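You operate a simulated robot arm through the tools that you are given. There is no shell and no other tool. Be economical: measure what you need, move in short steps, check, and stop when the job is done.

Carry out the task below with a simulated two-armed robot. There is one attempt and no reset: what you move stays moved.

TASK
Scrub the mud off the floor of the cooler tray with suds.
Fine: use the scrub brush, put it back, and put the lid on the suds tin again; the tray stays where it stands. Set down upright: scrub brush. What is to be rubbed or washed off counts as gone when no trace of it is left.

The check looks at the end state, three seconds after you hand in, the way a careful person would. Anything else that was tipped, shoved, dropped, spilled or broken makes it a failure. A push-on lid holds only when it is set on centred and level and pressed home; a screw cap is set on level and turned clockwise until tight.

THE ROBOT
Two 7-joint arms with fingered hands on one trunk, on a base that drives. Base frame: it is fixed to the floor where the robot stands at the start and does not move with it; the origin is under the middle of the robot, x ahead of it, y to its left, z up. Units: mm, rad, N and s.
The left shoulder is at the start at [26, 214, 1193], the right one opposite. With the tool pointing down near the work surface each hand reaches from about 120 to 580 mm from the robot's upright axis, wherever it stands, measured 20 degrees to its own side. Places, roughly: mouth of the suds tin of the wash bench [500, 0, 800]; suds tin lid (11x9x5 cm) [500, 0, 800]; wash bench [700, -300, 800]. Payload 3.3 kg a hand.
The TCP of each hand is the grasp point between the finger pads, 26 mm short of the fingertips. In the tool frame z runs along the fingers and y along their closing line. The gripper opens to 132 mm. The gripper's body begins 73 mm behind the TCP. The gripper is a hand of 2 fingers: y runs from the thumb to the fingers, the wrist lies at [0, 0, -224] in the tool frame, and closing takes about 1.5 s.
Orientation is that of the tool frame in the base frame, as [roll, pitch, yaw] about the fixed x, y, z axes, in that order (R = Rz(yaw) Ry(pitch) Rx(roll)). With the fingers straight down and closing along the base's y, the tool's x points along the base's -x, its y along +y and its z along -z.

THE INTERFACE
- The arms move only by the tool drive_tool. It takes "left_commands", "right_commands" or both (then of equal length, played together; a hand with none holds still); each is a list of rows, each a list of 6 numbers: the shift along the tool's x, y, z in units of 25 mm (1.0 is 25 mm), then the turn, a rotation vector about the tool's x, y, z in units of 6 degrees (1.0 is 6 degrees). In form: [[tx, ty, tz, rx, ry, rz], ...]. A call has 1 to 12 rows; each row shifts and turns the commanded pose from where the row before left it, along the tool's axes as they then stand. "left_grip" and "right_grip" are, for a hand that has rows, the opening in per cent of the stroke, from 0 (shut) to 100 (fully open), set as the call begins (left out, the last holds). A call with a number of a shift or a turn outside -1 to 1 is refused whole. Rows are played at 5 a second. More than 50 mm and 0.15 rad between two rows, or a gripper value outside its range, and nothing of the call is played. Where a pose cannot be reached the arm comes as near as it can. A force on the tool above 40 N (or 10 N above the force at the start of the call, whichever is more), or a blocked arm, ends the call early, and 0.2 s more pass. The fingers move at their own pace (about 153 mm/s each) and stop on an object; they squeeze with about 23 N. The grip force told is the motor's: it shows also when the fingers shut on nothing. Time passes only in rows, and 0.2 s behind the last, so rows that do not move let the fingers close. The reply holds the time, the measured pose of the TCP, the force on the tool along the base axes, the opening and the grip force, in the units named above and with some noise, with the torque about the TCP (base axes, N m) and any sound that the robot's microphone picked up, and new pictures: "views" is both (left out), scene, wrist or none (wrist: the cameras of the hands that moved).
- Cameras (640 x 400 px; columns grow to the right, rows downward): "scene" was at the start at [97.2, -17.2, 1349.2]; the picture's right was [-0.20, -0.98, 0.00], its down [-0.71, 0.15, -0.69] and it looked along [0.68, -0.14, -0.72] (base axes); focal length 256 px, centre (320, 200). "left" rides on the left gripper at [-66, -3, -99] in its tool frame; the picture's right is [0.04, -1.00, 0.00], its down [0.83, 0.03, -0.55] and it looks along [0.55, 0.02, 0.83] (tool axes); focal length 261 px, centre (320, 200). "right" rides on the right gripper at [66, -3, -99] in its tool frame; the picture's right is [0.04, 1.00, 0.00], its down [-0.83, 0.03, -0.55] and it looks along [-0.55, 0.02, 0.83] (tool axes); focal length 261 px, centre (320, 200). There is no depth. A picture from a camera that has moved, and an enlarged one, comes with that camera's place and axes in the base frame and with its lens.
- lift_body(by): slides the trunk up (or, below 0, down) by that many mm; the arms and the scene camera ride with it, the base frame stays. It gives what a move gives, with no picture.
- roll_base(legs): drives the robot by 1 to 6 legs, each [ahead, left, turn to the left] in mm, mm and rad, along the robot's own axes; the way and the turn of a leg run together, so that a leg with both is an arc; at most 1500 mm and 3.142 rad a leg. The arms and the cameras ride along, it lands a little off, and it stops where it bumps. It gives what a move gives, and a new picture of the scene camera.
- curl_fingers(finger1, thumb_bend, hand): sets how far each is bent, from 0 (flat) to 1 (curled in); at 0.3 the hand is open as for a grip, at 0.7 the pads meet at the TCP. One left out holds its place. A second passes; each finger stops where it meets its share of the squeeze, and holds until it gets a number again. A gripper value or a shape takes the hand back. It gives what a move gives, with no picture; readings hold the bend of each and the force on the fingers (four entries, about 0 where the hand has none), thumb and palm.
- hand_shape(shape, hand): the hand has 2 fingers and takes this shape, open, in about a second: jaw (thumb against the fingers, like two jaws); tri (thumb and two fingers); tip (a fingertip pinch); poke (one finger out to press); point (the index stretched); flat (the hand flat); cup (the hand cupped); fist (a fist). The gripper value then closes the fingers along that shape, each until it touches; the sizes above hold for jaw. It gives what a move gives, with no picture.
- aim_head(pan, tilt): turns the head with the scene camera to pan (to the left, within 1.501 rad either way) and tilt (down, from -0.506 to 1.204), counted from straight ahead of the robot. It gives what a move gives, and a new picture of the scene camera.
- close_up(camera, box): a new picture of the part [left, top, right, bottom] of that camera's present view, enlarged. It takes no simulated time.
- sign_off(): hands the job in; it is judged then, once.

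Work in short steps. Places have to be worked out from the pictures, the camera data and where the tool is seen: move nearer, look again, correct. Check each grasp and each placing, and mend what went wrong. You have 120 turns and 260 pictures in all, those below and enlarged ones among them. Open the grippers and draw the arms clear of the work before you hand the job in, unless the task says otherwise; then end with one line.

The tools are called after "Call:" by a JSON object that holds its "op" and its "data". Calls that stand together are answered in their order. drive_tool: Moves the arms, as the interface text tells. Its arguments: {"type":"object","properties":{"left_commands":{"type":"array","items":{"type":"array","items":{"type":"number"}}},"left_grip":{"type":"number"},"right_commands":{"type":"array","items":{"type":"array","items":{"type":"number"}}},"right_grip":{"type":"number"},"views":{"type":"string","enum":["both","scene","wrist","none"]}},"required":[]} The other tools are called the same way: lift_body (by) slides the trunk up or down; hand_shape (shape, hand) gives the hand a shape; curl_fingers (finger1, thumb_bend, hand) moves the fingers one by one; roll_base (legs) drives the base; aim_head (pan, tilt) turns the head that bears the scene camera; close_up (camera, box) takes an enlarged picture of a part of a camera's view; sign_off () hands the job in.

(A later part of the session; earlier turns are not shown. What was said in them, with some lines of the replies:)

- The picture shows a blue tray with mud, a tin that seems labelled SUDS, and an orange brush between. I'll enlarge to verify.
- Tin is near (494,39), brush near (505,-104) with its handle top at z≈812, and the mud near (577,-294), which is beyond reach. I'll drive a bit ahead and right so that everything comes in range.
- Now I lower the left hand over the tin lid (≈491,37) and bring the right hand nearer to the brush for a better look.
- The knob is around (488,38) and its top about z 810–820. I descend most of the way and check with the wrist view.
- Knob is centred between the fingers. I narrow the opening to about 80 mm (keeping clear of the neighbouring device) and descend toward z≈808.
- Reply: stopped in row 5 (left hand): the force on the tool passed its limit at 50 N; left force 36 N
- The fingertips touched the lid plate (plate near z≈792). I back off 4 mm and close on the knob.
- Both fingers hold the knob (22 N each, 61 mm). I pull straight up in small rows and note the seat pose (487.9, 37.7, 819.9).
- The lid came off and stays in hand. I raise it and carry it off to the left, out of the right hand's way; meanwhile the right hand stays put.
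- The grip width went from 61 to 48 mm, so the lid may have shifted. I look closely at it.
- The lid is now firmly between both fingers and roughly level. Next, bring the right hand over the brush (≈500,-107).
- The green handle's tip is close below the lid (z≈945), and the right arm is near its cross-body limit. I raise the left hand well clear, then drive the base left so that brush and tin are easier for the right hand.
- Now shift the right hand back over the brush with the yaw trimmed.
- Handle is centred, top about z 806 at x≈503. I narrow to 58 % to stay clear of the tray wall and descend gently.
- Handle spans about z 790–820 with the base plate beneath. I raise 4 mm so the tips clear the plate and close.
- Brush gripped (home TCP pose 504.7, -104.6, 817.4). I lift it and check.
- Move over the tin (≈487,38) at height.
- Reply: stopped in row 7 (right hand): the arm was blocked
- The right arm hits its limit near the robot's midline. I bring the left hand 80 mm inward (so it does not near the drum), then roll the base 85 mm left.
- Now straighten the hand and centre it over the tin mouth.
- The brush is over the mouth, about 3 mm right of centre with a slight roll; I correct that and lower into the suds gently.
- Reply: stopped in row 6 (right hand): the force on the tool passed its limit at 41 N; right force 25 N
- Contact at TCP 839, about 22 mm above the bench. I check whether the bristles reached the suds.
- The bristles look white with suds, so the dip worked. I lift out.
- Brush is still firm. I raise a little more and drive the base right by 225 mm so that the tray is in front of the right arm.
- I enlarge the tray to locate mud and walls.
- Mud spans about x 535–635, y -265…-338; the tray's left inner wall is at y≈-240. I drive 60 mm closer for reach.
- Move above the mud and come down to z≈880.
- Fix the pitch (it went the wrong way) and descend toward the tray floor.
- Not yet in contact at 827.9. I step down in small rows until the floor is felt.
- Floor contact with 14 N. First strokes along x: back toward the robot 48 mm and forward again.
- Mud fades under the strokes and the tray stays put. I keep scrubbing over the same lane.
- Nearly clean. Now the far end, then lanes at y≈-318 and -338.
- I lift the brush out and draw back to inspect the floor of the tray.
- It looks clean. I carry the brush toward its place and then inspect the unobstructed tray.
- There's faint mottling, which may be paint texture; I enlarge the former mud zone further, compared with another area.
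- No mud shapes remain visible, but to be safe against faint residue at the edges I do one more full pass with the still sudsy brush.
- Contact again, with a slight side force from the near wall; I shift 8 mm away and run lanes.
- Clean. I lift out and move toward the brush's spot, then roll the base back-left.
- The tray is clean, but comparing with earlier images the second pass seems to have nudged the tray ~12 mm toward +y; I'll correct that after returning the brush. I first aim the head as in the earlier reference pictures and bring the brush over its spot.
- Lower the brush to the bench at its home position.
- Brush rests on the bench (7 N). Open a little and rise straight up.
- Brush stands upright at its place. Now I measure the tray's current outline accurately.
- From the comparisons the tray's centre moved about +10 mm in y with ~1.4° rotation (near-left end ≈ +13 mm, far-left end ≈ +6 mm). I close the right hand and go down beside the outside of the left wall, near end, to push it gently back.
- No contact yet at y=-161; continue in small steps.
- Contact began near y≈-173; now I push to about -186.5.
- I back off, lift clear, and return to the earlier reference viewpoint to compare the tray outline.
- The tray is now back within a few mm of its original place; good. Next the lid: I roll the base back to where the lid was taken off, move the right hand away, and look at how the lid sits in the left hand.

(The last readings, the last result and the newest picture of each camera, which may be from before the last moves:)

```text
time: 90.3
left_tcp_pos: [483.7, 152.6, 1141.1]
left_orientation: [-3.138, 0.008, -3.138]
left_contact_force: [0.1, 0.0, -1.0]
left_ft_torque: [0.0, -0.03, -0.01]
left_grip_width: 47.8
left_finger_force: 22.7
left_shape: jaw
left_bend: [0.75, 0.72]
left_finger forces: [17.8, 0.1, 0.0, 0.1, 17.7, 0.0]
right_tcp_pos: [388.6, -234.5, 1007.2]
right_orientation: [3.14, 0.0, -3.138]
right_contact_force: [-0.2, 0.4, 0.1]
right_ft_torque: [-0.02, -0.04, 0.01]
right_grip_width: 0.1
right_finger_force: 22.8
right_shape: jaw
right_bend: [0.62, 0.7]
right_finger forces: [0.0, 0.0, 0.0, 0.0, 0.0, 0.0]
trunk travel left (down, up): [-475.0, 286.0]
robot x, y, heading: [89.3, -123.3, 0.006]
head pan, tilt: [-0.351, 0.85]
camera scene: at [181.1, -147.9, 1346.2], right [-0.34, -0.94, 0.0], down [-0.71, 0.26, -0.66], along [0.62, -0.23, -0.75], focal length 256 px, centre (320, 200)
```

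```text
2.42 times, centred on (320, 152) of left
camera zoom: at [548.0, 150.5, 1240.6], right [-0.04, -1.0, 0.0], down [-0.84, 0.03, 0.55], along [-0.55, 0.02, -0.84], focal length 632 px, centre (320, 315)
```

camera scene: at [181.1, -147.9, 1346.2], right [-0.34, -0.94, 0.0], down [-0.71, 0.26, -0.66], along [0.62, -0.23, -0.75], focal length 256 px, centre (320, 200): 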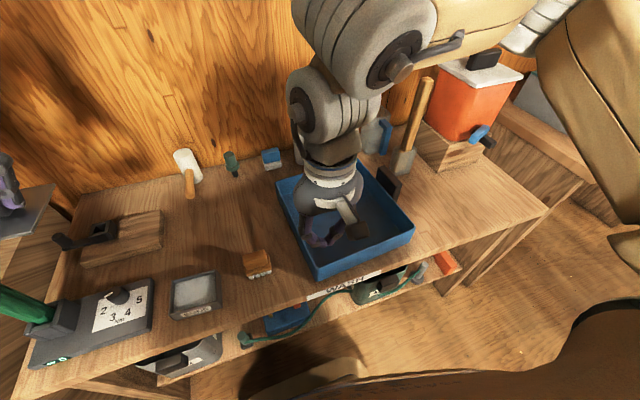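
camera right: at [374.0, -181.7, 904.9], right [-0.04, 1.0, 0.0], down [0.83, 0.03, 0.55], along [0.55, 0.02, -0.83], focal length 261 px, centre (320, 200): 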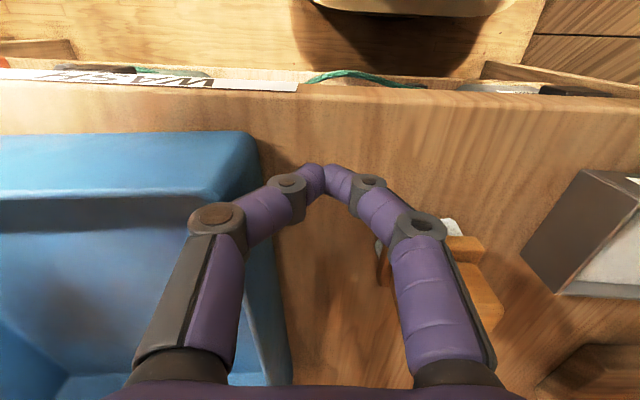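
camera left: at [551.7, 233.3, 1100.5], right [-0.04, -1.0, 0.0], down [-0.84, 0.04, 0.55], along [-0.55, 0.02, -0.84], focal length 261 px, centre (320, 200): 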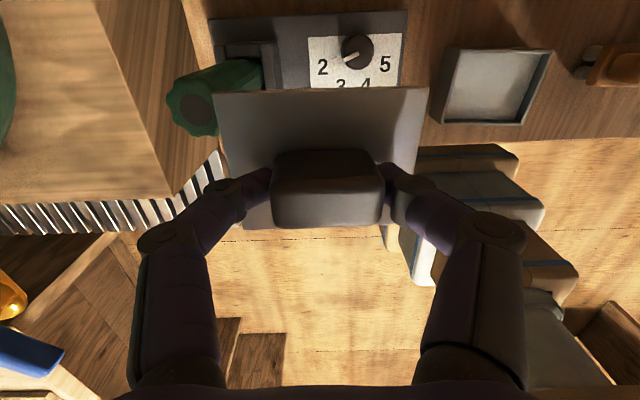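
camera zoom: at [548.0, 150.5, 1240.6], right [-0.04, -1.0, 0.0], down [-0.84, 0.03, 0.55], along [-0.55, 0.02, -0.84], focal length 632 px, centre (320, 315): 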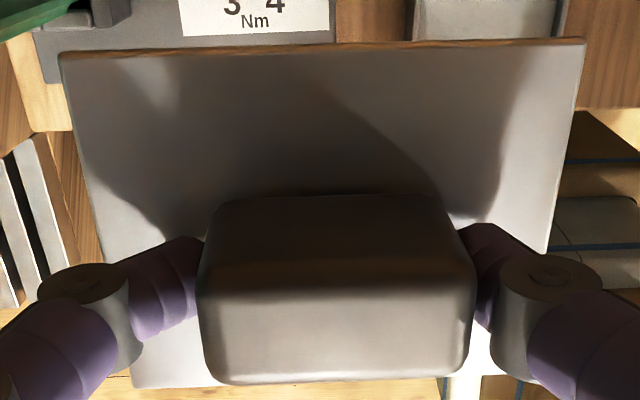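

The lid sits level in the hand, squared to it, shifted ≈6.5 mm toward -y; the tin itself is yawed ≈1.7° relative to the base axes. I correct for both and come down to 80 mm above the seat.

Call:
{"op": "drive_tool", "data": {"left_commands": [[-0.14, -0.4, 0.5, 0, 0, 0.28], [0, -0.45, 0.9, 0, 0, 0], [0, -0.45, 0.9, 0, 0, 0], [0, -0.45, 0.9, 0, 0, 0], [0, -0.45, 0.9, 0, 0, 0], [0, -0.45, 0.9, 0, 0, 0], [0, -0.45, 0.9, 0, 0, 0], [0, -0.45, 0.9, 0, 0, 0], [0, -0.45, 0.9, 0, 0, 0], [0, -0.34, 0.9, 0, 0, 0], [0, 0, 0.9, 0, 0, 0], [0, 0, 0, 0, 0, 0]], "views": "none"}}

Call:
{"op": "aim_head", "data": {"pan": 0.25, "tilt": 0.95}}

Call:
{"op": "close_up", "data": {"camera": "left", "box": [0, 0, 640, 400]}}

```text
time: 92.9
left_tcp_pos: [488.8, 41.9, 903.2]
left_orientation: [-3.137, 0.004, 3.116]
left_contact_force: [0.4, 0.4, -0.8]
left_ft_torque: [-0.02, 0.01, -0.01]
left_grip_width: 47.9
left_finger_force: 23.0
left_shape: jaw
left_bend: [0.75, 0.72]
left_finger forces: [17.6, 0.0, 0.0, 0.0, 17.7, 0.0]
right_tcp_pos: [390.4, -234.4, 1006.8]
right_orientation: [3.141, 0.001, -3.138]
right_contact_force: [-1.0, 0.2, -0.8]
right_ft_torque: [-0.02, -0.01, -0.03]
right_grip_width: 0.0
right_finger_force: 22.8
right_shape: jaw
right_bend: [0.62, 0.7]
right_finger forces: [0.0, 0.0, 0.0, 0.0, 0.0, 0.1]
trunk travel left (down, up): [-475.0, 286.0]
robot x, y, heading: [88.2, -118.1, 0.005]
head pan, tilt: [-0.351, 0.85]
```

```text
time: 93.9
left_tcp_pos: [488.9, 42.6, 903.0]
left_orientation: [-3.139, 0.004, 3.114]
left_contact_force: [-0.8, -0.3, -0.5]
left_ft_torque: [0.05, 0.0, -0.04]
left_grip_width: 47.7
left_finger_force: 23.5
left_shape: jaw
left_bend: [0.75, 0.72]
left_finger forces: [17.6, 0.1, 0.1, 0.0, 17.6, 0.0]
right_tcp_pos: [389.7, -234.5, 1006.7]
right_orientation: [3.14, -0.002, -3.138]
right_contact_force: [-0.5, 0.7, 0.4]
right_ft_torque: [-0.01, -0.03, 0.0]
right_grip_width: 0.0
right_finger_force: 22.1
right_shape: jaw
right_bend: [0.62, 0.7]
right_finger forces: [0.1, 0.0, 0.1, 0.0, 0.0, 0.0]
trunk travel left (down, up): [-475.0, 286.0]
robot x, y, heading: [90.3, -121.2, 0.003]
head pan, tilt: [0.25, 0.949]
camera scene: at [180.2, -103.5, 1338.5], right [0.25, -0.97, 0.0], down [-0.79, -0.2, -0.58], along [0.56, 0.15, -0.81], focal length 256 px, centre (320, 200)
```

scene: 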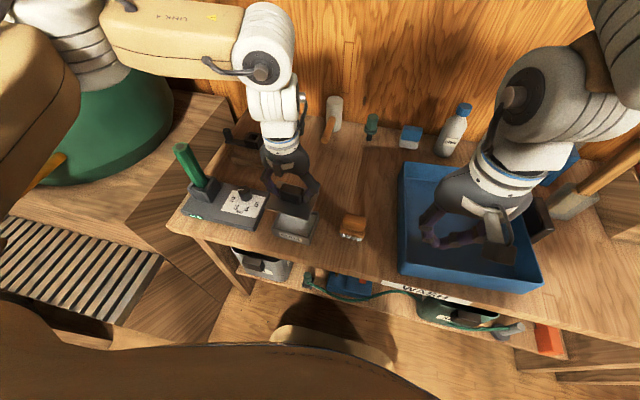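

```text
1.00 times, centred on (320, 200) of left (not enlarged: the box is as wide or as high as the picture)
camera zoom: at [552.8, 39.1, 1001.8], right [-0.07, -1.0, 0.0], down [-0.83, 0.06, 0.55], along [-0.55, 0.03, -0.84], focal length 261 px, centre (320, 200)
```

zoom: 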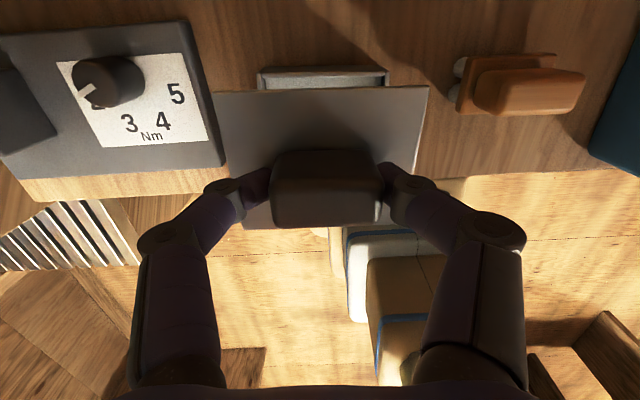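

Lid and tin outlines now agree with the seated geometry. I descend to just above the rim and check again.

Call:
{"op": "drive_tool", "data": {"left_commands": [[0, 0.02, 0.7, 0, 0, 0.05], [0, 0, 0.7, 0, 0, 0], [0, 0, 0.6, 0, 0, 0], [0, 0, 0.4, 0, 0, 0], [0, 0, 0, 0, 0, 0]], "views": "wrist"}}

Call:
{"op": "close_up", "data": {"camera": "scene", "box": [230, 150, 350, 260]}}

```text
time: 95.1
left_tcp_pos: [488.3, 43.9, 843.4]
left_orientation: [-3.139, 0.005, 3.11]
left_contact_force: [0.4, 0.5, -0.7]
left_ft_torque: [0.02, 0.0, 0.03]
left_grip_width: 48.1
left_finger_force: 22.7
left_shape: jaw
left_bend: [0.75, 0.72]
left_finger forces: [17.7, 0.1, 0.0, 0.0, 17.6, 0.0]
right_tcp_pos: [390.4, -233.0, 1006.6]
right_orientation: [3.139, -0.001, -3.138]
right_contact_force: [0.4, -0.4, -0.6]
right_ft_torque: [-0.01, -0.03, 0.0]
right_grip_width: 0.0
right_finger_force: 23.4
right_shape: jaw
right_bend: [0.62, 0.7]
right_finger forces: [0.1, 0.0, 0.0, 0.0, 0.1, 0.0]
trunk travel left (down, up): [-475.0, 286.0]
robot x, y, heading: [89.7, -118.7, 0.007]
head pan, tilt: [0.25, 0.949]
camera left: at [552.9, 39.4, 942.1], right [-0.07, -1.0, 0.0], down [-0.83, 0.06, 0.55], along [-0.55, 0.04, -0.84], focal length 261 px, centre (320, 200)
```

left: 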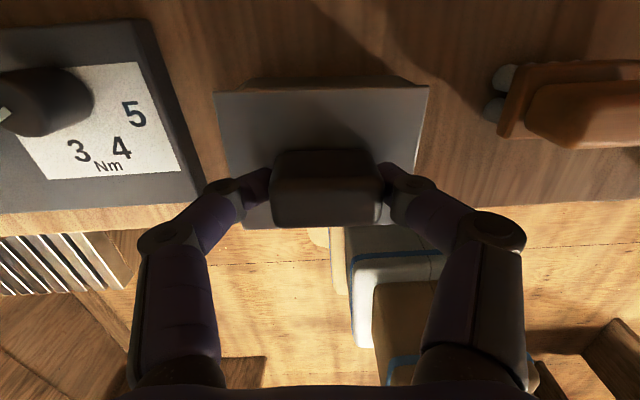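

```text
3.64 times, centred on (290, 205) of scene
camera zoom: at [180.1, -103.4, 1338.5], right [0.25, -0.97, 0.0], down [-0.79, -0.2, -0.58], along [0.56, 0.15, -0.81], focal length 931 px, centre (429, 182)
```

zoom: 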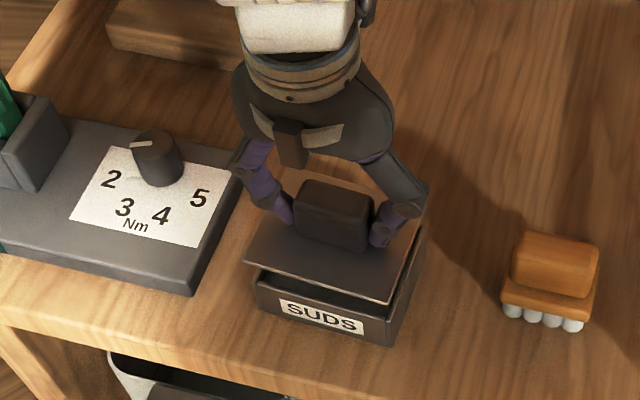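

The lid may be a few mm off to the left (+y); I enlarge further to measure.

Call:
{"op": "close_up", "data": {"camera": "scene", "box": [262, 195, 322, 245]}}

Call:
{"op": "close_up", "data": {"camera": "left", "box": [200, 60, 440, 120]}}

```text
8.00 times, centred on (292, 220) of scene
camera zoom: at [180.1, -103.4, 1338.5], right [0.25, -0.97, 0.0], down [-0.79, -0.2, -0.58], along [0.56, 0.15, -0.81], focal length 2049 px, centre (544, 40)
```

zoom: 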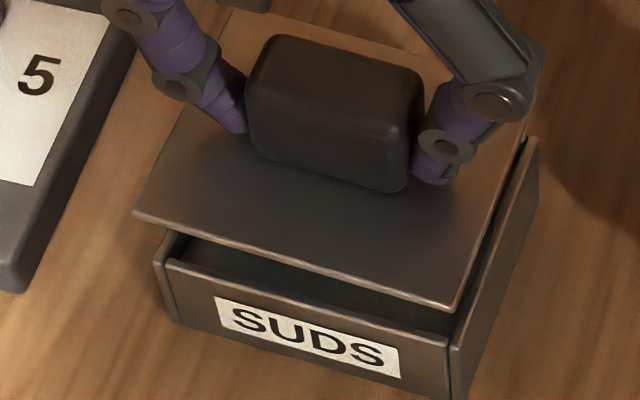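

```text
2.67 times, centred on (320, 90) of left
camera zoom: at [552.9, 39.4, 942.1], right [-0.07, -1.0, 0.0], down [-0.83, 0.06, 0.55], along [-0.55, 0.04, -0.84], focal length 695 px, centre (320, 493)
```

zoom: 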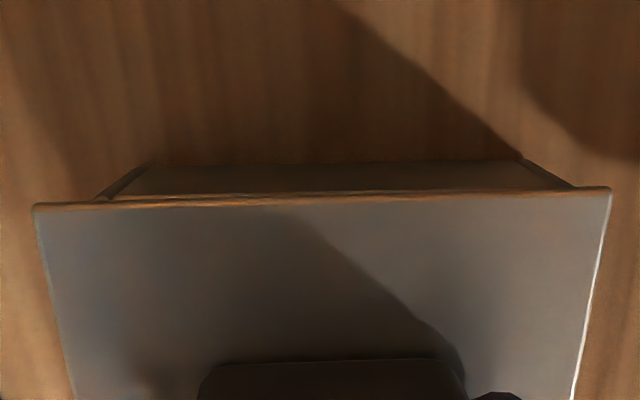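

Estimated misalignment: lid ≈2 mm too far in +x and ≈1 mm in +y. I correct that and descend to near contact.

Call:
{"op": "drive_tool", "data": {"left_commands": [[0.08, -0.04, 0, 0, 0, 0], [0, 0, 0.3, 0, 0, 0], [0, 0, 0.3, 0, 0, 0], [0, 0, 0.1, 0, 0, 0], [0, 0, 0, 0, 0, 0]], "views": "wrist"}}

Call:
{"op": "close_up", "data": {"camera": "scene", "box": [262, 195, 322, 245]}}

```text
time: 96.3
left_tcp_pos: [487.4, 41.5, 825.9]
left_orientation: [-3.137, 0.004, 3.11]
left_contact_force: [-0.5, -0.6, -0.9]
left_ft_torque: [0.0, 0.0, -0.03]
left_grip_width: 47.5
left_finger_force: 23.8
left_shape: jaw
left_bend: [0.75, 0.72]
left_finger forces: [17.5, 0.1, 0.0, 0.0, 17.6, 0.0]
right_tcp_pos: [390.7, -233.9, 1007.8]
right_orientation: [3.139, 0.0, -3.137]
right_contact_force: [0.1, -0.2, 0.8]
right_ft_torque: [-0.02, -0.01, 0.01]
right_grip_width: 0.1
right_finger_force: 22.9
right_shape: jaw
right_bend: [0.62, 0.7]
right_finger forces: [0.0, 0.1, 0.1, 0.0, 0.1, 0.0]
trunk travel left (down, up): [-475.0, 286.0]
robot x, y, heading: [92.3, -123.1, 0.005]
head pan, tilt: [0.25, 0.949]
camera left: at [550.7, 37.8, 925.1], right [-0.07, -1.0, 0.0], down [-0.83, 0.06, 0.55], along [-0.55, 0.04, -0.84], focal length 261 px, centre (320, 200)
```

left: 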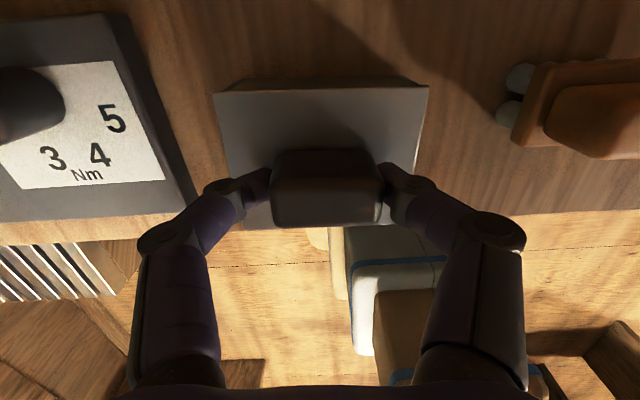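

```text
8.00 times, centred on (292, 220) of scene
camera zoom: at [180.1, -103.4, 1338.5], right [0.25, -0.97, 0.0], down [-0.79, -0.2, -0.58], along [0.56, 0.15, -0.81], focal length 2049 px, centre (544, 40)
```

zoom: 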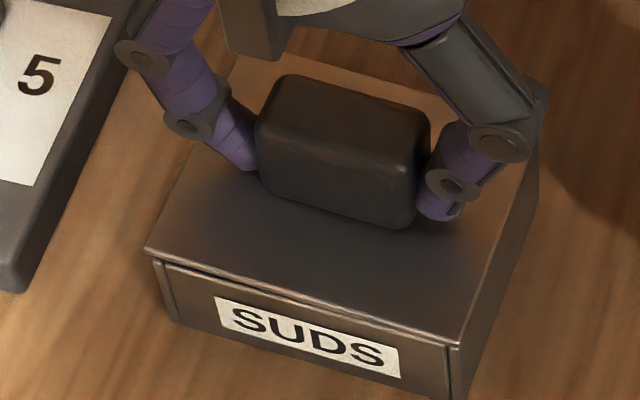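

The lid lies nicely over the rim. I lower further in tiny steps until contact.

Call:
{"op": "drive_tool", "data": {"left_commands": [[0, -0.02, 0.1, 0, 0, 0], [0, 0, 0.1, 0, 0, 0], [0, 0, 0, 0, 0, 0]], "views": "none"}}

```text
time: 97.1
left_tcp_pos: [488.0, 40.3, 820.8]
left_orientation: [-3.138, 0.006, 3.11]
left_contact_force: [0.8, 0.2, 13.1]
left_ft_torque: [-0.22, -0.02, 0.0]
left_grip_width: 47.5
left_finger_force: 23.2
left_shape: jaw
left_bend: [0.75, 0.73]
left_finger forces: [19.3, 0.1, 0.1, 0.1, 19.3, 0.0]
right_tcp_pos: [390.3, -234.7, 1007.7]
right_orientation: [3.139, -0.001, -3.139]
right_contact_force: [0.0, 0.1, -0.1]
right_ft_torque: [0.02, 0.01, -0.03]
right_grip_width: 0.2
right_finger_force: 23.0
right_shape: jaw
right_bend: [0.62, 0.7]
right_finger forces: [0.0, 0.1, 0.0, 0.0, 0.0, 0.0]
trunk travel left (down, up): [-475.0, 286.0]
robot x, y, heading: [87.7, -121.8, 0.001]
head pan, tilt: [0.25, 0.949]
```

Contact (13 N) at 820.8, close to the seat height. I press on while watching the lid.

Call:
{"op": "drive_tool", "data": {"left_commands": [[0, 0, 0.08, 0, 0, 0], [0, 0, 0.08, 0, 0, 0], [0, 0, 0.08, 0, 0, 0]], "views": "wrist"}}

Call:
{"op": "close_up", "data": {"camera": "scene", "box": [262, 195, 322, 245]}}

```text
time: 97.9
left_tcp_pos: [487.8, 40.9, 818.4]
left_orientation: [-3.136, 0.012, 3.11]
left_contact_force: [-7.2, 1.5, 24.0]
left_ft_torque: [-0.04, 0.08, -0.08]
left_grip_width: 49.8
left_finger_force: 22.7
left_shape: jaw
left_bend: [0.77, 0.74]
left_finger forces: [20.0, 0.0, 0.1, 0.0, 20.0, 0.0]
right_tcp_pos: [388.4, -233.4, 1008.5]
right_orientation: [3.141, 0.001, -3.138]
right_contact_force: [0.1, -0.5, -0.3]
right_ft_torque: [-0.05, 0.01, -0.02]
right_grip_width: 0.1
right_finger_force: 23.3
right_shape: jaw
right_bend: [0.62, 0.7]
right_finger forces: [0.0, 0.0, 0.1, 0.0, 0.1, 0.0]
trunk travel left (down, up): [-475.0, 286.0]
robot x, y, heading: [93.6, -123.4, 0.0]
head pan, tilt: [0.25, 0.949]
stopped in row 3 (left hand): the force on the tool passed its limit at 42 N (the readings are from after the stop); the commanded pose is now the measured one
camera left: at [550.6, 37.0, 918.5], right [-0.07, -1.0, 0.01], down [-0.84, 0.06, 0.54], along [-0.54, 0.03, -0.84], focal length 261 px, centre (320, 200)
```

left: 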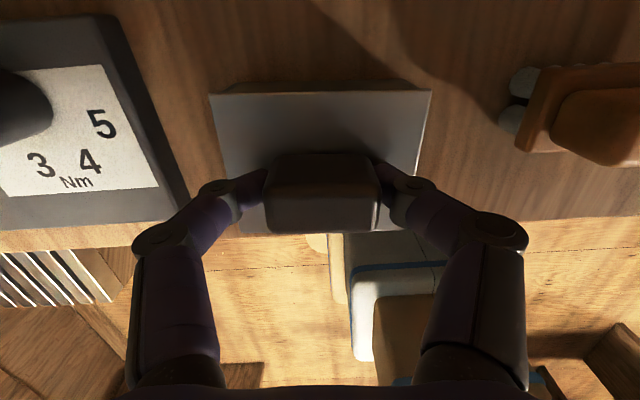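

```text
8.00 times, centred on (292, 220) of scene
camera zoom: at [178.3, -103.4, 1338.6], right [0.25, -0.97, 0.0], down [-0.79, -0.2, -0.58], along [0.56, 0.15, -0.81], focal length 2049 px, centre (544, 40)
```

zoom: 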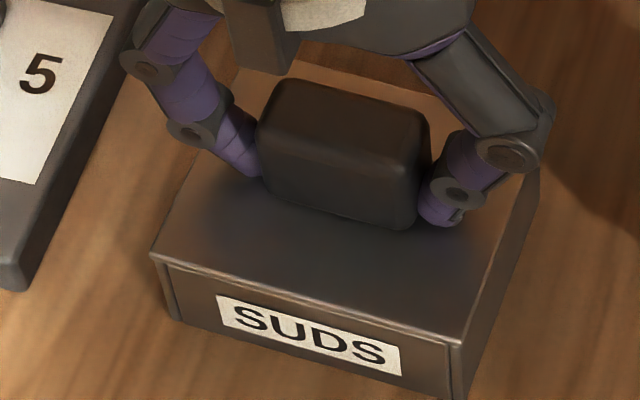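

The lid looks flush. I release it and rise, then press from above on the knob with closed fingers to be sure it's home.

Call:
{"op": "drive_tool", "data": {"left_commands": [[0, 0, -0.05, 0, 0, 0], [0, 0, 0, 0, 0, 0], [0, 0, 0, 0, 0, 0], [0, 0, -0.4, 0, 0, 0], [0, 0, -0.8, 0, 0, 0], [0, 0, -1, 0, 0, 0], [0, 0, -0.6, 0, 0, 0], [0, 0, 0, 0, 0, 0]], "left_grip": 58, "views": "wrist"}}

Call:
{"op": "close_up", "data": {"camera": "scene", "box": [262, 195, 322, 245]}}

```text
time: 99.7
left_tcp_pos: [485.5, 42.1, 889.6]
left_orientation: [-3.136, 0.011, 3.112]
left_contact_force: [0.4, 0.7, 0.2]
left_ft_torque: [0.01, 0.0, 0.01]
left_grip_width: 76.1
left_finger_force: 0.1
left_shape: jaw
left_bend: [0.72, 0.7]
left_finger forces: [0.1, 0.0, 0.1, 0.0, 0.0, 0.0]
right_tcp_pos: [391.3, -234.0, 1007.2]
right_orientation: [3.14, 0.0, -3.138]
right_contact_force: [-0.7, 0.1, -0.3]
right_ft_torque: [-0.01, -0.01, 0.0]
right_grip_width: 0.0
right_finger_force: 23.5
right_shape: jaw
right_bend: [0.62, 0.7]
right_finger forces: [0.1, 0.0, 0.0, 0.0, 0.0, 0.0]
trunk travel left (down, up): [-475.0, 286.0]
robot x, y, heading: [93.1, -121.2, 0.001]
head pan, tilt: [0.25, 0.949]
camera left: at [551.0, 38.5, 988.4], right [-0.07, -1.0, 0.01], down [-0.84, 0.06, 0.54], along [-0.54, 0.03, -0.84], focal length 261 px, centre (320, 200)
```

left: 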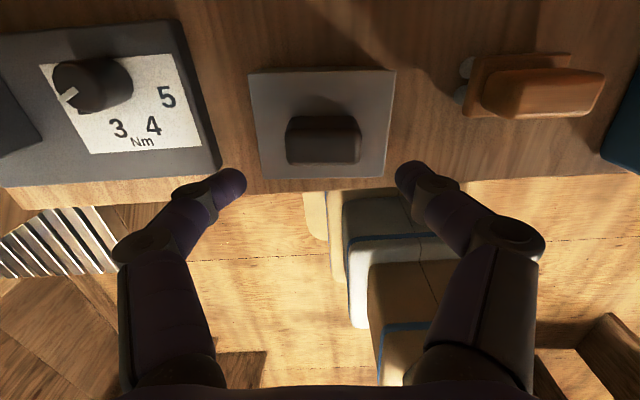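

```text
8.00 times, centred on (292, 220) of scene
camera zoom: at [180.2, -103.3, 1338.5], right [0.25, -0.97, 0.0], down [-0.79, -0.2, -0.58], along [0.56, 0.15, -0.81], focal length 2049 px, centre (544, 40)
```

zoom: 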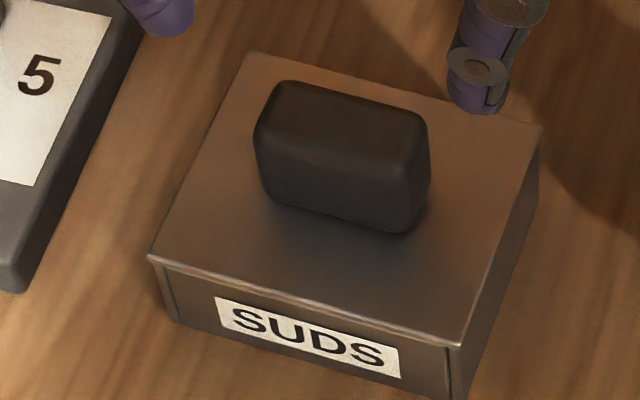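

The lid sits flush and level. I close the fingers and press the knob's centre from above to make sure.

Call:
{"op": "drive_tool", "data": {"left_commands": [[-0.14, -0.12, 0, 0, 0, 0], [0, 0, 0, 0, 0, 0], [0, 0, 0, 0, 0, 0], [0, 0, 0, 0, 0, 0], [0, 0, 0.6, 0, 0, 0], [0, 0, 0.4, 0, 0, 0], [0, 0, 0.2, 0, 0, 0], [0, 0, 0.2, 0, 0, 0]], "left_grip": 0, "views": "wrist"}}

```text
time: 101.5
left_tcp_pos: [493.1, 36.8, 859.9]
left_orientation: [-3.131, 0.019, 3.112]
left_contact_force: [-4.3, 1.3, 23.5]
left_ft_torque: [0.19, 0.2, -0.04]
left_grip_width: 0.0
left_finger_force: 23.2
left_shape: jaw
left_bend: [0.67, 0.7]
left_finger forces: [0.0, 0.1, 0.0, 0.1, 0.0, 0.1]
right_tcp_pos: [390.2, -235.2, 1009.6]
right_orientation: [3.141, 0.0, -3.134]
right_contact_force: [0.0, 1.3, -0.9]
right_ft_torque: [0.02, -0.04, 0.03]
right_grip_width: 0.0
right_finger_force: 23.3
right_shape: jaw
right_bend: [0.62, 0.7]
right_finger forces: [0.0, 0.1, 0.1, 0.0, 0.1, 0.0]
trunk travel left (down, up): [-475.0, 286.0]
robot x, y, heading: [89.7, -123.0, 0.005]
head pan, tilt: [0.25, 0.949]
stopped in row 8 (left hand): the force on the tool passed its limit at 45 N (the readings are from after the stop); the commanded pose is now the measured one
camera left: at [555.6, 33.5, 959.5], right [-0.07, -1.0, 0.01], down [-0.84, 0.07, 0.54], along [-0.54, 0.03, -0.84], focal length 261 px, centre (320, 200)
```

left: 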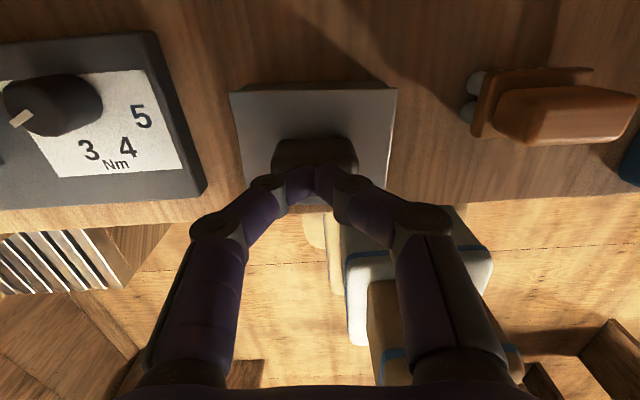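

Pressed with about 45 N on the knob. I lift off, open both hands and draw clear.

Call:
{"op": "drive_tool", "data": {"left_commands": [[0, 0, -0.5, 0, 0, 0], [0, 0, -1, 0, 0, 0], [0, 0, -1, 0, 0, 0], [0, 0, -1, 0, 0, 0], [0, 0, -1, 0, 0, 0], [0, 0, -1, 0, 0, 0], [0.8, 0.5, -1, 0, 0, 0], [0.8, 0.5, -1, 0, 0, 0], [0.8, 0.5, 0, 0, 0, 0]], "right_commands": [[0, 0, 0, 0, 0, 0], [0, 0, -0.5, 0, 0, 0], [0, 0, -0.5, 0, 0, 0], [0, 0, -0.5, 0, 0, 0], [0.5, 0, -0.5, 0, 0, 0], [0.5, 0, -0.5, 0, 0, 0], [0.5, 0, 0, 0, 0, 0], [0.5, 0, 0, 0, 0, 0], [0, 0, 0, 0, 0, 0]], "right_grip": 100, "views": "none"}}

Call:
{"op": "drive_tool", "data": {"left_commands": [[0, 0, 0, 0, 0, 0], [0, 0, 0, 0, 0, 0], [0, 0, 0, 0, 0, 0], [0, 0, 0, 0, 0, 0]], "left_grip": 100, "views": "none"}}

Call:
{"op": "aim_head", "data": {"pan": -0.099, "tilt": 0.949}}

Call:
{"op": "close_up", "data": {"camera": "scene", "box": [200, 120, 480, 280]}}

```text
time: 103.5
left_tcp_pos: [431.4, 78.4, 1044.1]
left_orientation: [-3.132, 0.016, 3.112]
left_contact_force: [-0.4, -0.4, 0.0]
left_ft_torque: [-0.01, -0.01, -0.01]
left_grip_width: 0.0
left_finger_force: 22.6
left_shape: jaw
left_bend: [0.65, 0.7]
left_finger forces: [0.0, 0.0, 0.0, 0.0, 0.1, 0.0]
right_tcp_pos: [341.2, -233.9, 1068.9]
right_orientation: [3.139, -0.001, -3.137]
right_contact_force: [0.1, 0.3, 1.3]
right_ft_torque: [0.01, 0.01, -0.01]
right_grip_width: 131.7
right_finger_force: 0.1
right_shape: jaw
right_bend: [0.3, 0.3]
right_finger forces: [0.0, 0.0, 0.0, 0.1, 0.0, 0.1]
trunk travel left (down, up): [-475.0, 286.0]
robot x, y, heading: [90.0, -124.8, 0.005]
head pan, tilt: [0.25, 0.949]
```

```text
time: 104.5
left_tcp_pos: [431.4, 78.9, 1044.8]
left_orientation: [-3.133, 0.016, 3.111]
left_contact_force: [-0.2, -0.1, -0.7]
left_ft_torque: [-0.01, 0.01, 0.0]
left_grip_width: 132.1
left_finger_force: 0.1
left_shape: jaw
left_bend: [0.3, 0.3]
left_finger forces: [0.1, 0.1, 0.1, 0.0, 0.0, 0.0]
right_tcp_pos: [342.5, -234.4, 1069.0]
right_orientation: [3.14, 0.0, -3.136]
right_contact_force: [-0.2, 0.0, 1.1]
right_ft_torque: [-0.03, 0.0, 0.01]
right_grip_width: 132.0
right_finger_force: 0.1
right_shape: jaw
right_bend: [0.3, 0.3]
right_finger forces: [0.0, 0.0, 0.1, 0.0, 0.1, 0.0]
trunk travel left (down, up): [-475.0, 286.0]
robot x, y, heading: [89.7, -122.4, 0.005]
head pan, tilt: [0.25, 0.949]
```

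```text
time: 105.3
left_tcp_pos: [431.5, 79.0, 1043.9]
left_orientation: [-3.132, 0.015, 3.112]
left_contact_force: [-0.2, 0.4, -0.4]
left_ft_torque: [-0.04, 0.01, 0.0]
left_grip_width: 131.8
left_finger_force: 0.0
left_shape: jaw
left_bend: [0.3, 0.3]
left_finger forces: [0.0, 0.1, 0.0, 0.0, 0.0, 0.0]
right_tcp_pos: [341.1, -234.4, 1070.5]
right_orientation: [3.14, 0.0, -3.136]
right_contact_force: [-0.2, 0.0, -0.5]
right_ft_torque: [-0.06, -0.03, 0.01]
right_grip_width: 132.0
right_finger_force: 0.1
right_shape: jaw
right_bend: [0.3, 0.3]
right_finger forces: [0.1, 0.0, 0.0, 0.0, 0.1, 0.1]
trunk travel left (down, up): [-475.0, 286.0]
robot x, y, heading: [91.8, -117.1, 0.0]
head pan, tilt: [-0.099, 0.949]
camera scene: at [182.1, -128.5, 1338.5], right [-0.1, -1.0, 0.0], down [-0.81, 0.08, -0.58], along [0.58, -0.06, -0.81], focal length 256 px, centre (320, 200)
```

scene: 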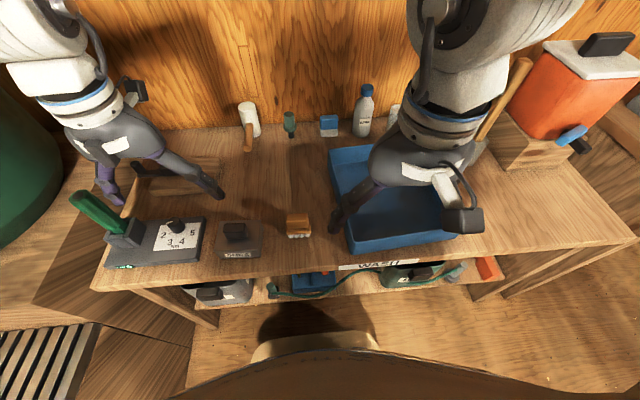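

```text
2.29 times, centred on (340, 200) of scene
camera zoom: at [182.1, -128.5, 1338.5], right [-0.1, -1.0, 0.0], down [-0.81, 0.08, -0.58], along [0.58, -0.06, -0.81], focal length 585 px, centre (274, 200)
```

zoom: 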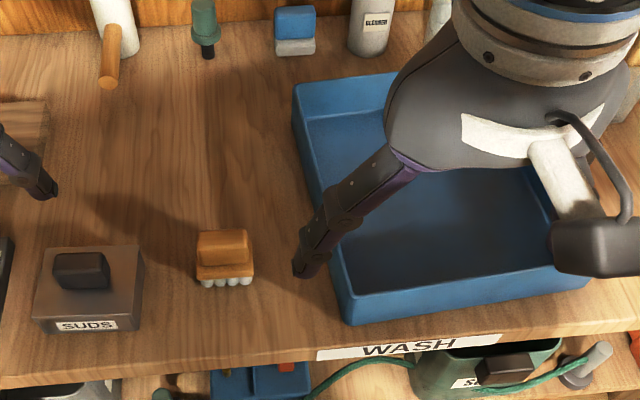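

The tray, brush and tin all sit within a pixel or two of where they stood in the start picture. The floor looks clean, the lid is seated, and both hands are open and clear, so I hand in.

Call:
{"op": "sign_off", "data": {}}

```text
The job is handed in.
```

The job is handed in: no mud is visible on the tray floor after two passes with suds, the scrub brush is back upright in its place, and the lid is pressed home on the suds tin. The second pass nudged the tray about 10 mm; I pushed it back, and it now stands within about 5 mm of where it started.
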